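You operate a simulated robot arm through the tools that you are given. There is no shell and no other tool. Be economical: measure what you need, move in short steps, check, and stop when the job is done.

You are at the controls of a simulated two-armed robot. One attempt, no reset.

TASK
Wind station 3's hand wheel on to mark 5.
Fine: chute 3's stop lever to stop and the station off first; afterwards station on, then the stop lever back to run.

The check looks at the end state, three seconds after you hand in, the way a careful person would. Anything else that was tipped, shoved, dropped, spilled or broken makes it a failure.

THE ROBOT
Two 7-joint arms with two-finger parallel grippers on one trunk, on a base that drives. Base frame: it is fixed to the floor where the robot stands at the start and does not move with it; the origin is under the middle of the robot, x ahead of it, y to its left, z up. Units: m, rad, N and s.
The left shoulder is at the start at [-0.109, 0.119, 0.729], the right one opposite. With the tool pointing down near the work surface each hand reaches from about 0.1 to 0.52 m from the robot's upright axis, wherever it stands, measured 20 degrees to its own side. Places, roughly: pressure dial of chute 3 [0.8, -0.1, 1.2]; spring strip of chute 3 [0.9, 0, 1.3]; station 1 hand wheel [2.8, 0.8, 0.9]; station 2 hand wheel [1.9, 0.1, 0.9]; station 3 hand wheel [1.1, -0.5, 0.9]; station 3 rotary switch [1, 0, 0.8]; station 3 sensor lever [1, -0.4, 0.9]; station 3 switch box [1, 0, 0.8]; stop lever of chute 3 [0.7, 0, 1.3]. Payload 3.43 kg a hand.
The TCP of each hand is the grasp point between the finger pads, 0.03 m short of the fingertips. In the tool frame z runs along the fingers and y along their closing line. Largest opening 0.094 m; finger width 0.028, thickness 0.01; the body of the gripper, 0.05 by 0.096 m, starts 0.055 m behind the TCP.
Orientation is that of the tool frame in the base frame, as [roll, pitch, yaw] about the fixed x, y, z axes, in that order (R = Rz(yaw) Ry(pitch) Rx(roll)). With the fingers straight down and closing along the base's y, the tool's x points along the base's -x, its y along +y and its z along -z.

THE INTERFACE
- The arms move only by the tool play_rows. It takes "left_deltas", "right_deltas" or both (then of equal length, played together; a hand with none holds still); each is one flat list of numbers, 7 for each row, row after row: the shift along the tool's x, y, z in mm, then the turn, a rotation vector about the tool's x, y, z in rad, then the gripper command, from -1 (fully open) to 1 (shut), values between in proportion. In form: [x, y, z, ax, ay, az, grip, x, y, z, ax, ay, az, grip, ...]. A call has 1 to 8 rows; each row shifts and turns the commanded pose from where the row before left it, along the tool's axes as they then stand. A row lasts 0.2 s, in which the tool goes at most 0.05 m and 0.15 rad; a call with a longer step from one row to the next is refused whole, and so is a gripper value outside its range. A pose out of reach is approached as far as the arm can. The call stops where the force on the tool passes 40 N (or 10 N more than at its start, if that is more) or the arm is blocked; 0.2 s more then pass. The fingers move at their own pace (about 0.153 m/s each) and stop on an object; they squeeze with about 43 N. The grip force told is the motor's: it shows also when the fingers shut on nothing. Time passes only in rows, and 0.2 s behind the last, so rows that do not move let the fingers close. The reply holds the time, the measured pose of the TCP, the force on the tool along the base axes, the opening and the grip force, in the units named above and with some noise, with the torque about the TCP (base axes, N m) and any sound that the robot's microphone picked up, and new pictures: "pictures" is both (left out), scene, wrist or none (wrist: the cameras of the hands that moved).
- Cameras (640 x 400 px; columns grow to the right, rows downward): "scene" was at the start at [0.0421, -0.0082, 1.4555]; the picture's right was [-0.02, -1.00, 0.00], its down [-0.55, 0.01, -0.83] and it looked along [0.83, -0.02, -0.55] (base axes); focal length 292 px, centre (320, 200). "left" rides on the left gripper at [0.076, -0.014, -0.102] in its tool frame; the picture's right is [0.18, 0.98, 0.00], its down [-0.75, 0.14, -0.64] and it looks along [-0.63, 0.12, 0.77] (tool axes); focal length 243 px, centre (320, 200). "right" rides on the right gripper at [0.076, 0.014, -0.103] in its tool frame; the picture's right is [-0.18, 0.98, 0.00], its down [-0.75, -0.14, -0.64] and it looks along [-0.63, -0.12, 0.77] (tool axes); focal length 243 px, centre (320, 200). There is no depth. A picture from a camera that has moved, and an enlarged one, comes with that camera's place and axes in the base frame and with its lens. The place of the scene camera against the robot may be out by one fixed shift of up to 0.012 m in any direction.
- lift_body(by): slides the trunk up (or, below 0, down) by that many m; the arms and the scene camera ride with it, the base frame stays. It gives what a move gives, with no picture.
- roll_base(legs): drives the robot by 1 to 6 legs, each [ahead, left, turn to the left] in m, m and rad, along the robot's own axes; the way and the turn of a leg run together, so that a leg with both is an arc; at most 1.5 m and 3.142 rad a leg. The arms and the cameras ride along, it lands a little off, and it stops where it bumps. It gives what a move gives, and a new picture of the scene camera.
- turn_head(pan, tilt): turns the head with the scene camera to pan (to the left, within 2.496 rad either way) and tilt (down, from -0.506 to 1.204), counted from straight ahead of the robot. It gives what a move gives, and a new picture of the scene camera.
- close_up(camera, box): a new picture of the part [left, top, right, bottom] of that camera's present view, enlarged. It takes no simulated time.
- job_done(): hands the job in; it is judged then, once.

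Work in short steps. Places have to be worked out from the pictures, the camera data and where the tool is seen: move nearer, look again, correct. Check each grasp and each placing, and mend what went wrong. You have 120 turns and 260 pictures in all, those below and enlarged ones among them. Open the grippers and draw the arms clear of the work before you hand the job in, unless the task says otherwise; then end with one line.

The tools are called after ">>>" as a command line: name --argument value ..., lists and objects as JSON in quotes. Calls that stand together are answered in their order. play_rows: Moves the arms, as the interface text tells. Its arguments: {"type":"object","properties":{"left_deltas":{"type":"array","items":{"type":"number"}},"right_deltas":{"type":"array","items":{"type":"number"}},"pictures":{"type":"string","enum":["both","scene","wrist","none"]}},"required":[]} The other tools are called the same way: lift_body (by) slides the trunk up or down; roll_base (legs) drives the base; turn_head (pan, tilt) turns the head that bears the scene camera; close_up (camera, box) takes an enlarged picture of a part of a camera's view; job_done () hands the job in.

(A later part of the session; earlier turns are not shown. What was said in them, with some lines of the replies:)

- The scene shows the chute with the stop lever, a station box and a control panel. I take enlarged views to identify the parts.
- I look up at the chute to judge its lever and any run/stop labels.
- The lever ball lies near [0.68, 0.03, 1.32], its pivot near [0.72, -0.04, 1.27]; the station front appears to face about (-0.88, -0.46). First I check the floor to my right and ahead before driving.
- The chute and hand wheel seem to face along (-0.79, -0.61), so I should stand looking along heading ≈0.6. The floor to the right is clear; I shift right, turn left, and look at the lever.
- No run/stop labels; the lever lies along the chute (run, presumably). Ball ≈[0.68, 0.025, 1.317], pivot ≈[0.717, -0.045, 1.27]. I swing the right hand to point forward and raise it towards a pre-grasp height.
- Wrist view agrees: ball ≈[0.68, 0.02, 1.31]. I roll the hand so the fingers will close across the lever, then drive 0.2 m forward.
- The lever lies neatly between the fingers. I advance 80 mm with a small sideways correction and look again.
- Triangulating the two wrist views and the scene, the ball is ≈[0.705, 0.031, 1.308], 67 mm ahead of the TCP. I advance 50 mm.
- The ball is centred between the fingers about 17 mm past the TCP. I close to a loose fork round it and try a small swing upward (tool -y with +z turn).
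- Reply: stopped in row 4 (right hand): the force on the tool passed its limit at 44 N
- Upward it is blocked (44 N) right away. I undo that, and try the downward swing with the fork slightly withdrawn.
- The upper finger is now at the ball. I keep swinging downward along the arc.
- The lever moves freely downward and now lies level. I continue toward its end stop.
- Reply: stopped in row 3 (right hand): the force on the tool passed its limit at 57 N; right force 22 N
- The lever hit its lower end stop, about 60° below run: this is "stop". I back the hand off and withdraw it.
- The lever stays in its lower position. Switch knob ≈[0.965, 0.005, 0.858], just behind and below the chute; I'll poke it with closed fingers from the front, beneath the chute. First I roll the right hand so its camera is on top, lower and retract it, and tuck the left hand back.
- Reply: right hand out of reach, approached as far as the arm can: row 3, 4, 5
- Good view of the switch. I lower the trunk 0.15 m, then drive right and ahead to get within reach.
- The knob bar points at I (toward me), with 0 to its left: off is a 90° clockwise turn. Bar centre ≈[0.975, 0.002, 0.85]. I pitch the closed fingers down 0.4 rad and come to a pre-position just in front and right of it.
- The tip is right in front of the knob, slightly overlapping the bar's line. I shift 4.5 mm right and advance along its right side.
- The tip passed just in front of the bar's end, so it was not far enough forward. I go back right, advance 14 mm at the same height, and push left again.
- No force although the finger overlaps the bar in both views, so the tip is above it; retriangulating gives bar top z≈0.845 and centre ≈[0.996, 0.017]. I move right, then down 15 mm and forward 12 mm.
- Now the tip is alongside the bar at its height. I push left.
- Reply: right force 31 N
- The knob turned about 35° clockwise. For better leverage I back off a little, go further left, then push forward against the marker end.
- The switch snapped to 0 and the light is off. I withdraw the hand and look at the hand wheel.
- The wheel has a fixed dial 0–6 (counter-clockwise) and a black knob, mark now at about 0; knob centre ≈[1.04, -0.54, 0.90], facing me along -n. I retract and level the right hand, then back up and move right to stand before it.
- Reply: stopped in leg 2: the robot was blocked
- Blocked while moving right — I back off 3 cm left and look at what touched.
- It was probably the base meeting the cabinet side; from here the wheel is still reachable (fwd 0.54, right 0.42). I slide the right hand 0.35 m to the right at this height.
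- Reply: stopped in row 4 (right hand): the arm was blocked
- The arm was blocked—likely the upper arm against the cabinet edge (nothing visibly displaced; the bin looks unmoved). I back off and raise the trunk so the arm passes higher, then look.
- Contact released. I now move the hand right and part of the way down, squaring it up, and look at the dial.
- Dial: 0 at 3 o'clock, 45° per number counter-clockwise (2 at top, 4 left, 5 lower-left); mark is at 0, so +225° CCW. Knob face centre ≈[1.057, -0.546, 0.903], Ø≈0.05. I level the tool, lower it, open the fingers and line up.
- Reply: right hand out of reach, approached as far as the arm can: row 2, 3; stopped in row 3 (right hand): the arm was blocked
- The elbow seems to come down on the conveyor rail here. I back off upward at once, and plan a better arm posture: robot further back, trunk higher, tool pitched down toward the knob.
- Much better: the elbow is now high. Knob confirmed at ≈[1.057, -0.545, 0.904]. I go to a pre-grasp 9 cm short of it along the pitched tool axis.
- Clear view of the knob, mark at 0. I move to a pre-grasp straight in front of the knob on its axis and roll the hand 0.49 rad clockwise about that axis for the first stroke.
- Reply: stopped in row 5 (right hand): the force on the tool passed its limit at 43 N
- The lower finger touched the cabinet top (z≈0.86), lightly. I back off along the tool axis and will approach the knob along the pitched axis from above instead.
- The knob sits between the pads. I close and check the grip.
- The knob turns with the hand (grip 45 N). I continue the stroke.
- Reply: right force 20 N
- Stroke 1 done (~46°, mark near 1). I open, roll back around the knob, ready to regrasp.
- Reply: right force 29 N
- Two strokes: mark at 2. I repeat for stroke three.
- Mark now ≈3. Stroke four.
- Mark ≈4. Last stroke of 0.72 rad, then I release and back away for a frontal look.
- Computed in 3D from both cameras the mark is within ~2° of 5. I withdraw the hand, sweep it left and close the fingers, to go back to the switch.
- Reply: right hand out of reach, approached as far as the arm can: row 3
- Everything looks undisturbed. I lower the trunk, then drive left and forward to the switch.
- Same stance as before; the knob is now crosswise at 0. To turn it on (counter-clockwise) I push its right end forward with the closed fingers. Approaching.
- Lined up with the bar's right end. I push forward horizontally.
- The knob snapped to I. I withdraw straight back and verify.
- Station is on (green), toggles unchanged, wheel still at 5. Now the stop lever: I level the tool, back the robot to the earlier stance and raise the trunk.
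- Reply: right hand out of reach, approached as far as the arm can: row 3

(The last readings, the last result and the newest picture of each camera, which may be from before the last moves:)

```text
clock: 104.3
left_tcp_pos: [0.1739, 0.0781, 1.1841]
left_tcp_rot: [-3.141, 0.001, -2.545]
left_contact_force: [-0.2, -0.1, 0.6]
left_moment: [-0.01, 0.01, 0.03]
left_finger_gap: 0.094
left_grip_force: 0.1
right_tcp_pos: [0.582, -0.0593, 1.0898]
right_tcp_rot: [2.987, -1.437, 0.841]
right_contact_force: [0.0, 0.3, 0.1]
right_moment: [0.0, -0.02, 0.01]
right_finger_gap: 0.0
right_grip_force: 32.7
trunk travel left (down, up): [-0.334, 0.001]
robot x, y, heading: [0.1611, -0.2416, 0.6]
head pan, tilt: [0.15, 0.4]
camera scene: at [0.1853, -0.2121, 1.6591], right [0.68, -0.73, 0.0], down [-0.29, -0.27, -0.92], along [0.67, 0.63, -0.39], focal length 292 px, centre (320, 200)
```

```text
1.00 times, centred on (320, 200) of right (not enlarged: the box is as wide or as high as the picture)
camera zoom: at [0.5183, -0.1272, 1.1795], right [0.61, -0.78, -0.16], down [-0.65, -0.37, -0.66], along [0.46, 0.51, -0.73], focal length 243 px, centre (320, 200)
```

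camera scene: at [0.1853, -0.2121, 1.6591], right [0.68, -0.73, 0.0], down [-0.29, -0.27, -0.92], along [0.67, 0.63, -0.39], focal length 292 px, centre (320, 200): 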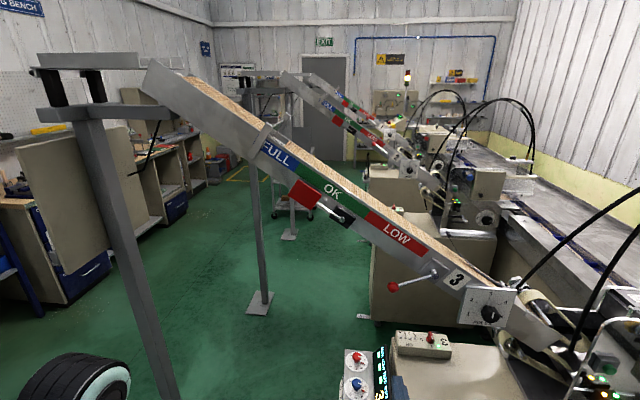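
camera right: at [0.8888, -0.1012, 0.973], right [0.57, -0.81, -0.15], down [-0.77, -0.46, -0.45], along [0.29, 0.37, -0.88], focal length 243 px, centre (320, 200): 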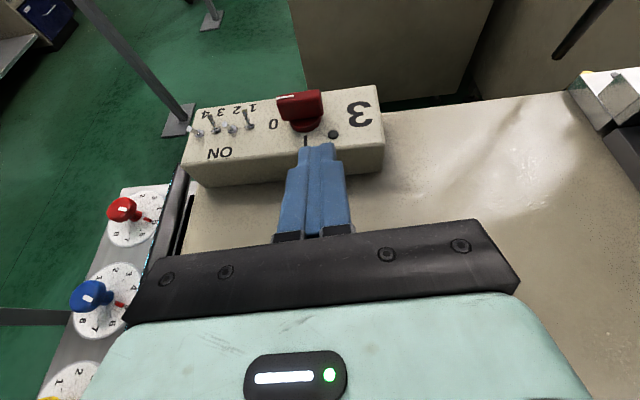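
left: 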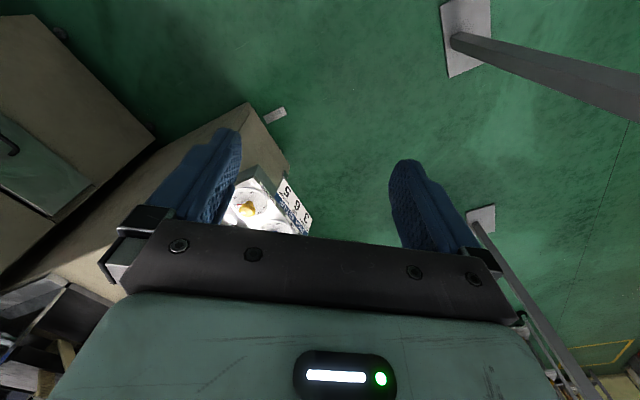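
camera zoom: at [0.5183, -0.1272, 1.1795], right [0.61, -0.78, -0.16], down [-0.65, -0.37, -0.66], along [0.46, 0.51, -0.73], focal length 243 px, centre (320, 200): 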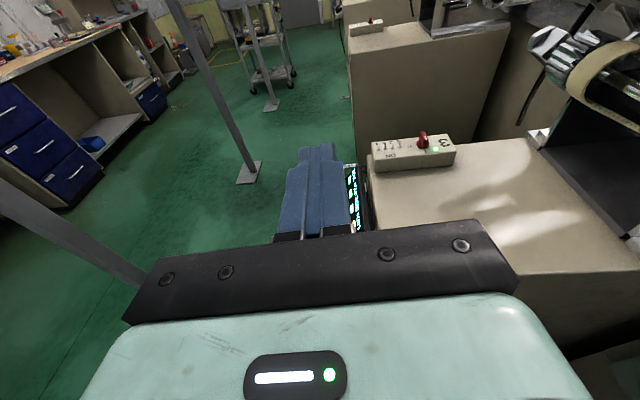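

The lever's ball is at ≈[0.70, 0.036, 1.205]. I raise the closed fingers to z≈1.17 under the rod, then advance beneath it.

>>> play_rows --right_deltas '[27, 9, 0, 0, 0, 0, 1, 27, 9, 0, 0, 0, 0, 1, 27, 9, 4, 0, 0, 0, 1, 4, 0, 30, 0, 0, 0, 1, 4, 0, 30, 0, 0, 0, 1]' --pictures "both"

>>> close_up --camera "scene" --box '[360, 230, 520, 350]'

```text
clock: 105.5
left_tcp_pos: [0.1744, 0.0789, 1.1847]
left_tcp_rot: [-3.141, 0.002, -2.544]
left_contact_force: [-0.5, 0.8, 0.2]
left_moment: [0.02, 0.0, 0.04]
left_finger_gap: 0.0939
left_grip_force: 0.1
right_tcp_pos: [0.6563, -0.032, 1.1691]
right_tcp_rot: [2.985, -1.434, 0.839]
right_contact_force: [-0.2, -0.5, -0.3]
right_moment: [-0.05, -0.01, 0.0]
right_finger_gap: 0.0
right_grip_force: 33.1
trunk travel left (down, up): [-0.334, 0.001]
robot x, y, heading: [0.1631, -0.2418, 0.599]
head pan, tilt: [0.15, 0.4]
camera scene: at [0.1856, -0.2117, 1.6592], right [0.68, -0.73, 0.0], down [-0.28, -0.27, -0.92], along [0.67, 0.63, -0.39], focal length 292 px, centre (320, 200)
camera right: at [0.5933, -0.1009, 1.2582], right [0.61, -0.78, -0.16], down [-0.65, -0.37, -0.66], along [0.46, 0.51, -0.73], focal length 243 px, centre (320, 200)
```

scene: 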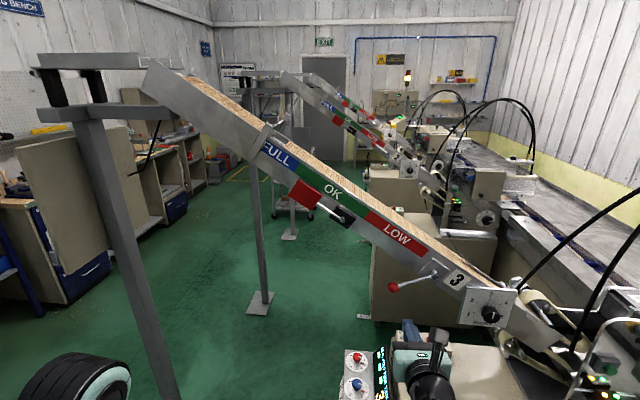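
right: 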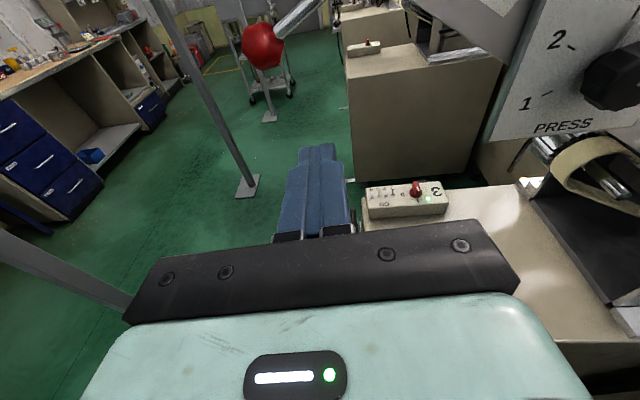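

```text
3.33 times, centred on (440, 290) of scene
camera zoom: at [0.1856, -0.2117, 1.6592], right [0.68, -0.73, 0.0], down [-0.28, -0.27, -0.92], along [0.67, 0.63, -0.39], focal length 972 px, centre (-80, -100)
```

zoom: 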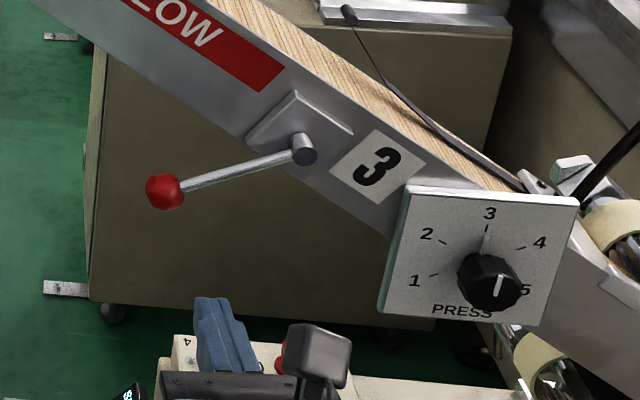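

>>> play_rows --right_deltas '[3, 0, 25, 0, 0, 0, 1, 3, 0, 25, 0, 0, 0, 1, 1, 0, 10, 0, 0, 0, 1]' --pictures "wrist"

>>> close_up --camera "scene" --box '[360, 230, 520, 350]'

```text
clock: 106.3
left_tcp_pos: [0.1749, 0.0795, 1.184]
left_tcp_rot: [3.142, 0.002, -2.545]
left_contact_force: [-0.8, -0.8, 0.5]
left_moment: [0.02, 0.0, 0.02]
left_finger_gap: 0.094
left_grip_force: 0.0
right_tcp_pos: [0.7016, 0.0057, 1.1672]
right_tcp_rot: [2.986, -1.433, 0.84]
right_contact_force: [-0.6, -0.6, 0.0]
right_moment: [-0.03, -0.02, -0.01]
right_finger_gap: 0.0003
right_grip_force: 33.2
trunk travel left (down, up): [-0.334, 0.001]
robot x, y, heading: [0.1627, -0.2419, 0.599]
head pan, tilt: [0.15, 0.4]
camera right: at [0.6388, -0.0618, 1.2573], right [0.61, -0.78, -0.16], down [-0.65, -0.37, -0.66], along [0.46, 0.51, -0.73], focal length 243 px, centre (320, 200)
```

right: 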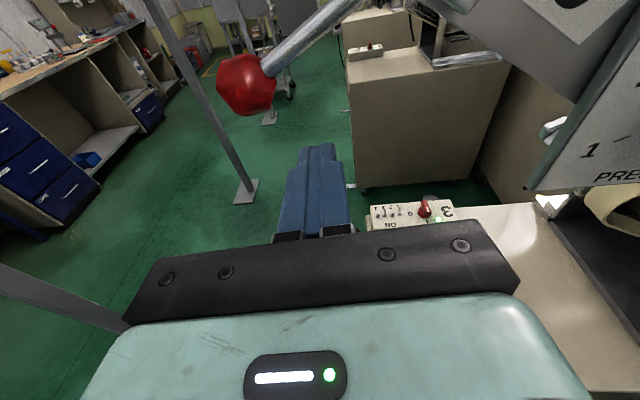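

```text
3.33 times, centred on (440, 290) of scene
camera zoom: at [0.185, -0.2121, 1.6591], right [0.68, -0.73, 0.0], down [-0.28, -0.27, -0.92], along [0.67, 0.63, -0.39], focal length 972 px, centre (-80, -100)
```

zoom: 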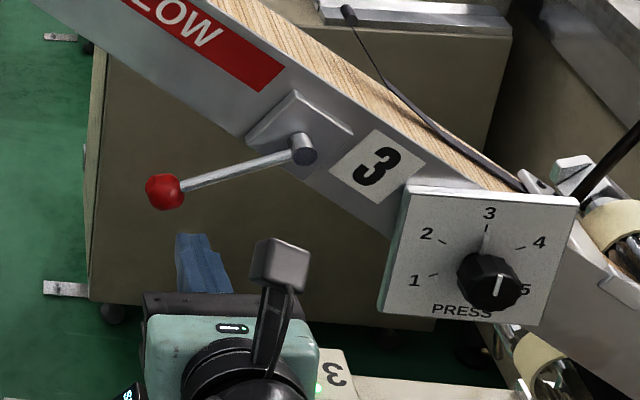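

The fingers are under the rod beside the ball. I shift 8 mm right and lift.

>>> play_rows --right_deltas '[0, 8, 0, 0, 0, 0, 1, 20, 0, -2.6, 0, 0, 0, 1, 20, 0, -2.6, 0, 0, 0, 1, 15, 0, -2, 0, 0, 0, 1]' --pictures "none"

>>> close_up --camera "scene" --box '[360, 200, 520, 320]'

```text
clock: 107.3
left_tcp_pos: [0.1743, 0.0783, 1.1842]
left_tcp_rot: [3.141, 0.002, -2.545]
left_contact_force: [0.4, -0.9, -0.2]
left_moment: [0.01, -0.01, 0.05]
left_finger_gap: 0.0941
left_grip_force: 0.0
right_tcp_pos: [0.7066, 0.0025, 1.2245]
right_tcp_rot: [2.984, -1.435, 0.843]
right_contact_force: [0.9, 0.0, 0.2]
right_moment: [-0.01, 0.01, 0.02]
right_finger_gap: 0.0
right_grip_force: 33.3
trunk travel left (down, up): [-0.334, 0.001]
robot x, y, heading: [0.165, -0.243, 0.597]
head pan, tilt: [0.15, 0.4]
```

```text
3.33 times, centred on (440, 260) of scene
camera zoom: at [0.185, -0.212, 1.6592], right [0.68, -0.73, 0.0], down [-0.28, -0.27, -0.92], along [0.67, 0.63, -0.39], focal length 972 px, centre (-80, 0)
```

zoom: 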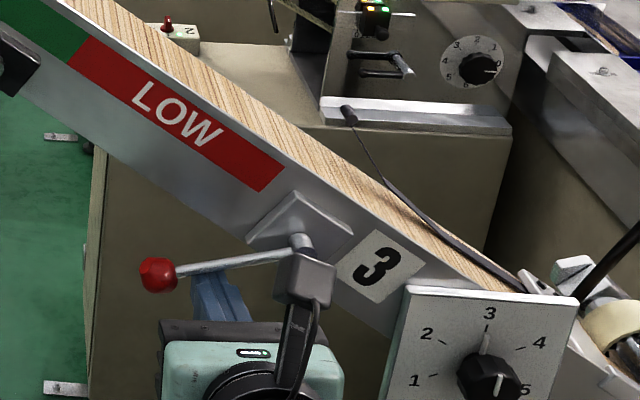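

The rod is riding up on the finger. I continue lifting to the run stop.

>>> play_rows --right_deltas '[15, 0, -2, 0, 0, 0, 1, 15, 0, -2, 0, 0, 0, 1, 10, 0, -1.3, 0, 0, 0, 1]' --pictures "none"

>>> close_up --camera "scene" --box '[360, 180, 520, 300]'

```text
clock: 108.1
left_tcp_pos: [0.1732, 0.0784, 1.1838]
left_tcp_rot: [-3.141, 0.002, -2.543]
left_contact_force: [0.7, -1.1, 0.2]
left_moment: [-0.01, 0.0, 0.0]
left_finger_gap: 0.0941
left_grip_force: 0.1
right_tcp_pos: [0.707, 0.0021, 1.2661]
right_tcp_rot: [2.985, -1.437, 0.843]
right_contact_force: [0.0, 0.0, -0.1]
right_moment: [0.02, -0.03, 0.01]
right_finger_gap: 0.0002
right_grip_force: 33.3
trunk travel left (down, up): [-0.334, 0.001]
robot x, y, heading: [0.1648, -0.245, 0.604]
head pan, tilt: [0.15, 0.4]
```

```text
3.33 times, centred on (440, 240) of scene
camera zoom: at [0.1853, -0.2121, 1.6592], right [0.68, -0.73, 0.0], down [-0.28, -0.27, -0.92], along [0.67, 0.63, -0.39], focal length 972 px, centre (-80, 67)
```

zoom: 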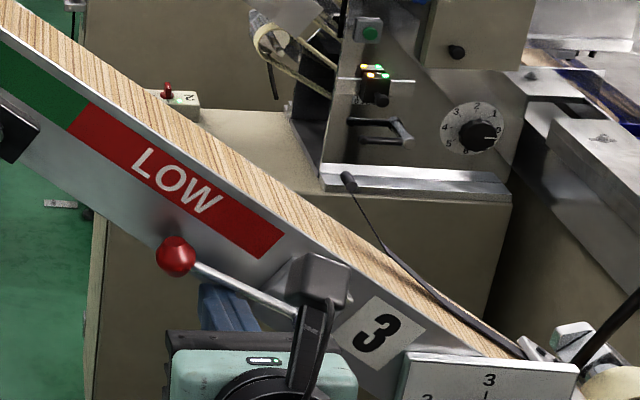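

The lever is not quite parallel to the chute yet. I keep lifting in small steps until it meets the stop.

>>> play_rows --right_deltas '[8, 0, -1, 0, 0, 0, 1, 8, 0, -1, 0, 0, 0, 1, 6, 0, -0.8, 0, 0, 0, 1, 6, 0, -0.8, 0, 0, 0, 1]' --pictures "none"

>>> close_up --camera "scene" --box '[360, 180, 520, 300]'

```text
clock: 109.0
left_tcp_pos: [0.1737, 0.0786, 1.185]
left_tcp_rot: [-3.141, 0.001, -2.545]
left_contact_force: [-0.5, 0.1, -0.4]
left_moment: [-0.02, -0.03, 0.02]
left_finger_gap: 0.094
left_grip_force: 0.1
right_tcp_pos: [0.7082, 0.0046, 1.2759]
right_tcp_rot: [3.003, -1.41, 0.827]
right_contact_force: [-5.1, -3.7, -7.9]
right_moment: [0.04, 0.13, -0.05]
right_finger_gap: 0.0001
right_grip_force: 33.3
trunk travel left (down, up): [-0.334, 0.001]
robot x, y, heading: [0.1656, -0.2448, 0.602]
head pan, tilt: [0.15, 0.4]
stopped in row 4 (right hand): the force on the tool passed its limit at 44 N (the readings are from after the stop); the commanded pose is now the measured one
```

```text
3.33 times, centred on (440, 240) of scene
camera zoom: at [0.1848, -0.2123, 1.6594], right [0.68, -0.73, 0.0], down [-0.28, -0.27, -0.92], along [0.67, 0.63, -0.39], focal length 972 px, centre (-80, 67)
```

zoom: 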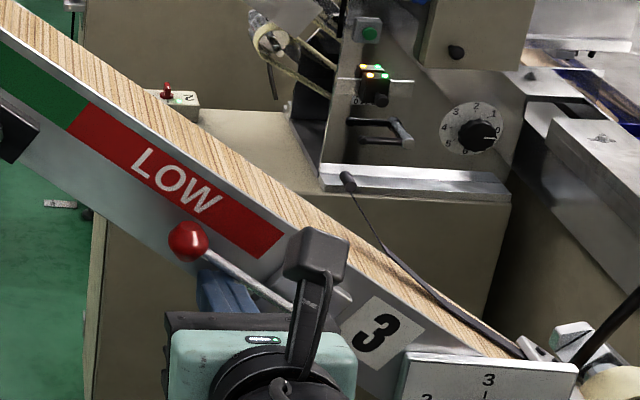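

It met the run stop. I lower slightly, withdraw, and compare the lever with its original position.

>>> play_rows --right_deltas '[-12, 0, 0, 0, 0, 0, 1, -8, 0, -30, 0, 0, 0, 1, 0, 0, -40, 0, 0, 0, 1, 0, 0, -40, 0, 0, 0, 1, 0, 0, -40, 0, 0, 0, 1, -30, 0, -20, 0, 0, 0, 0, -40, 0, 0, 0, 0, 0, -0.5]' --pictures "none"

>>> roll_base --legs '[[-0.2, 0, 0]]'

>>> close_up --camera "scene" --box '[365, 170, 465, 240]'

```text
clock: 110.6
left_tcp_pos: [0.1746, 0.0803, 1.1841]
left_tcp_rot: [3.14, 0.001, -2.544]
left_contact_force: [-0.3, 0.1, 0.1]
left_moment: [0.0, -0.01, -0.03]
left_finger_gap: 0.094
left_grip_force: 0.0
right_tcp_pos: [0.5654, -0.1119, 1.2157]
right_tcp_rot: [3.004, -1.416, 0.827]
right_contact_force: [0.0, 0.0, -0.7]
right_moment: [-0.03, -0.01, 0.01]
right_finger_gap: 0.0704
right_grip_force: 0.0
trunk travel left (down, up): [-0.334, 0.001]
robot x, y, heading: [0.1589, -0.2403, 0.602]
head pan, tilt: [0.15, 0.4]
```

```text
clock: 112.2
left_tcp_pos: [0.0123, -0.0322, 1.1842]
left_tcp_rot: [-3.141, 0.002, -2.546]
left_contact_force: [0.4, 0.1, 0.1]
left_moment: [0.03, 0.01, 0.0]
left_finger_gap: 0.0941
left_grip_force: 0.0
right_tcp_pos: [0.4043, -0.2224, 1.2183]
right_tcp_rot: [3.0, -1.415, 0.826]
right_contact_force: [-0.8, -0.1, 0.9]
right_moment: [-0.04, 0.02, -0.01]
right_finger_gap: 0.0704
right_grip_force: 0.1
trunk travel left (down, up): [-0.334, 0.001]
robot x, y, heading: [0.0032, -0.3535, 0.598]
head pan, tilt: [0.15, 0.4]
camera scene: at [0.023, -0.3229, 1.6594], right [0.68, -0.73, 0.0], down [-0.29, -0.27, -0.92], along [0.67, 0.63, -0.39], focal length 292 px, centre (320, 200)
```

scene: 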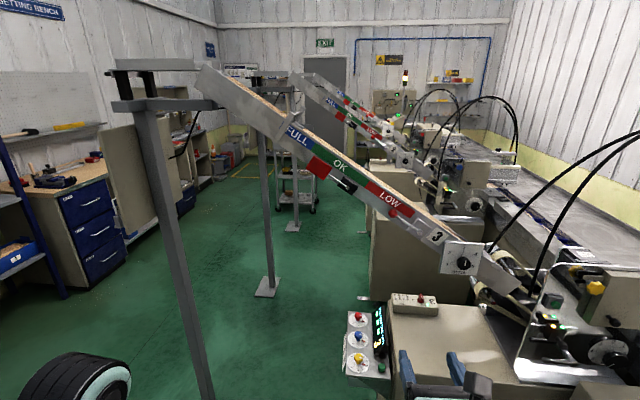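

```text
5.71 times, centred on (415, 205) of scene
camera zoom: at [0.023, -0.3229, 1.6594], right [0.68, -0.73, 0.0], down [-0.29, -0.27, -0.92], along [0.67, 0.63, -0.39], focal length 1667 px, centre (-223, 171)
```

zoom: 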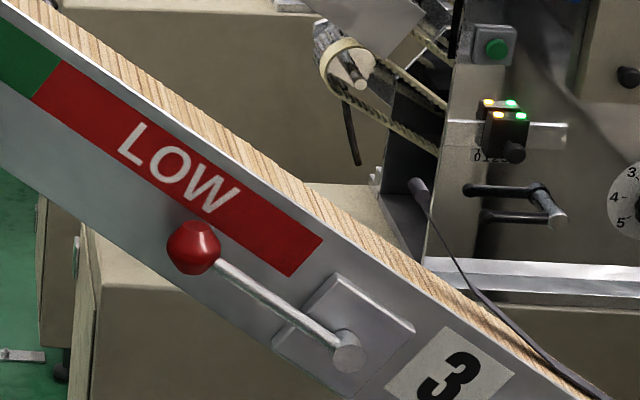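

The lever is back where it started (run). A last look at the wheel, switch and surroundings.

>>> turn_head --pan -0.5 --tilt 0.55

>>> close_up --camera "scene" --box '[280, 150, 440, 250]'

```text
clock: 113.2
left_tcp_pos: [0.0106, -0.0332, 1.1855]
left_tcp_rot: [-3.141, 0.001, -2.545]
left_contact_force: [0.0, 0.3, 0.6]
left_moment: [-0.04, 0.06, -0.05]
left_finger_gap: 0.0941
left_grip_force: 0.1
right_tcp_pos: [0.4045, -0.2223, 1.2164]
right_tcp_rot: [3.001, -1.415, 0.827]
right_contact_force: [-1.0, 0.3, -0.3]
right_moment: [-0.02, 0.01, -0.02]
right_finger_gap: 0.0707
right_grip_force: 0.1
trunk travel left (down, up): [-0.334, 0.001]
robot x, y, heading: [0.0002, -0.3571, 0.599]
head pan, tilt: [-0.499, 0.55]
camera scene: at [0.0441, -0.3772, 1.6455], right [0.1, -0.99, 0.0], down [-0.52, -0.05, -0.85], along [0.85, 0.09, -0.52], focal length 292 px, centre (320, 200)
```

scene: 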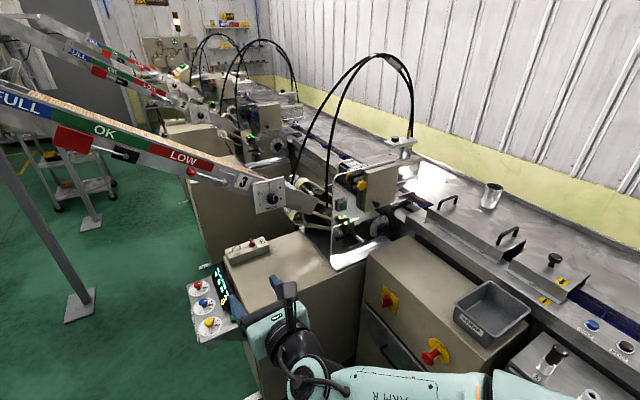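

```text
4.00 times, centred on (360, 200) of scene
camera zoom: at [0.0441, -0.3772, 1.6455], right [0.1, -0.99, 0.0], down [-0.52, -0.05, -0.85], along [0.85, 0.09, -0.52], focal length 1167 px, centre (160, 200)
```

zoom: 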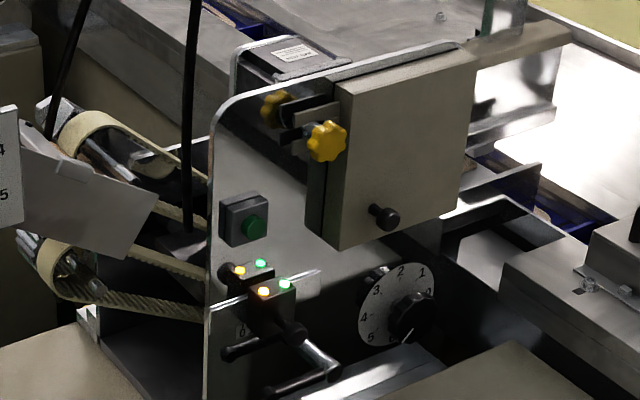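

All is in place and undisturbed; I open the right gripper fully, then hand in.

>>> play_rows --right_deltas '[0, 0, -20, 0, 0, 0, -1, 0, 0, 0, 0, 0, 0, -1]' --pictures "none"

>>> job_done

```text
clock: 113.8
left_tcp_pos: [0.0114, -0.033, 1.1841]
left_tcp_rot: [-3.142, 0.001, -2.547]
left_contact_force: [0.2, -0.5, -0.6]
left_moment: [-0.05, -0.01, 0.0]
left_finger_gap: 0.094
left_grip_force: 0.0
right_tcp_pos: [0.3888, -0.2342, 1.2198]
right_tcp_rot: [3.002, -1.414, 0.827]
right_contact_force: [0.0, 0.1, 0.0]
right_moment: [0.02, 0.0, 0.02]
right_finger_gap: 0.0938
right_grip_force: 0.1
trunk travel left (down, up): [-0.334, 0.001]
robot x, y, heading: [0.0027, -0.3565, 0.598]
head pan, tilt: [-0.499, 0.55]
```

```text
The job is handed in.
```

Station 3's hand wheel now stands at mark 5 (within about 2°), with the station back on and chute 3's stop lever back at run; on the way, the base was blocked once and the right arm twice against the fixed equipment, and a finger touched the cabinet top, with nothing visibly moved.
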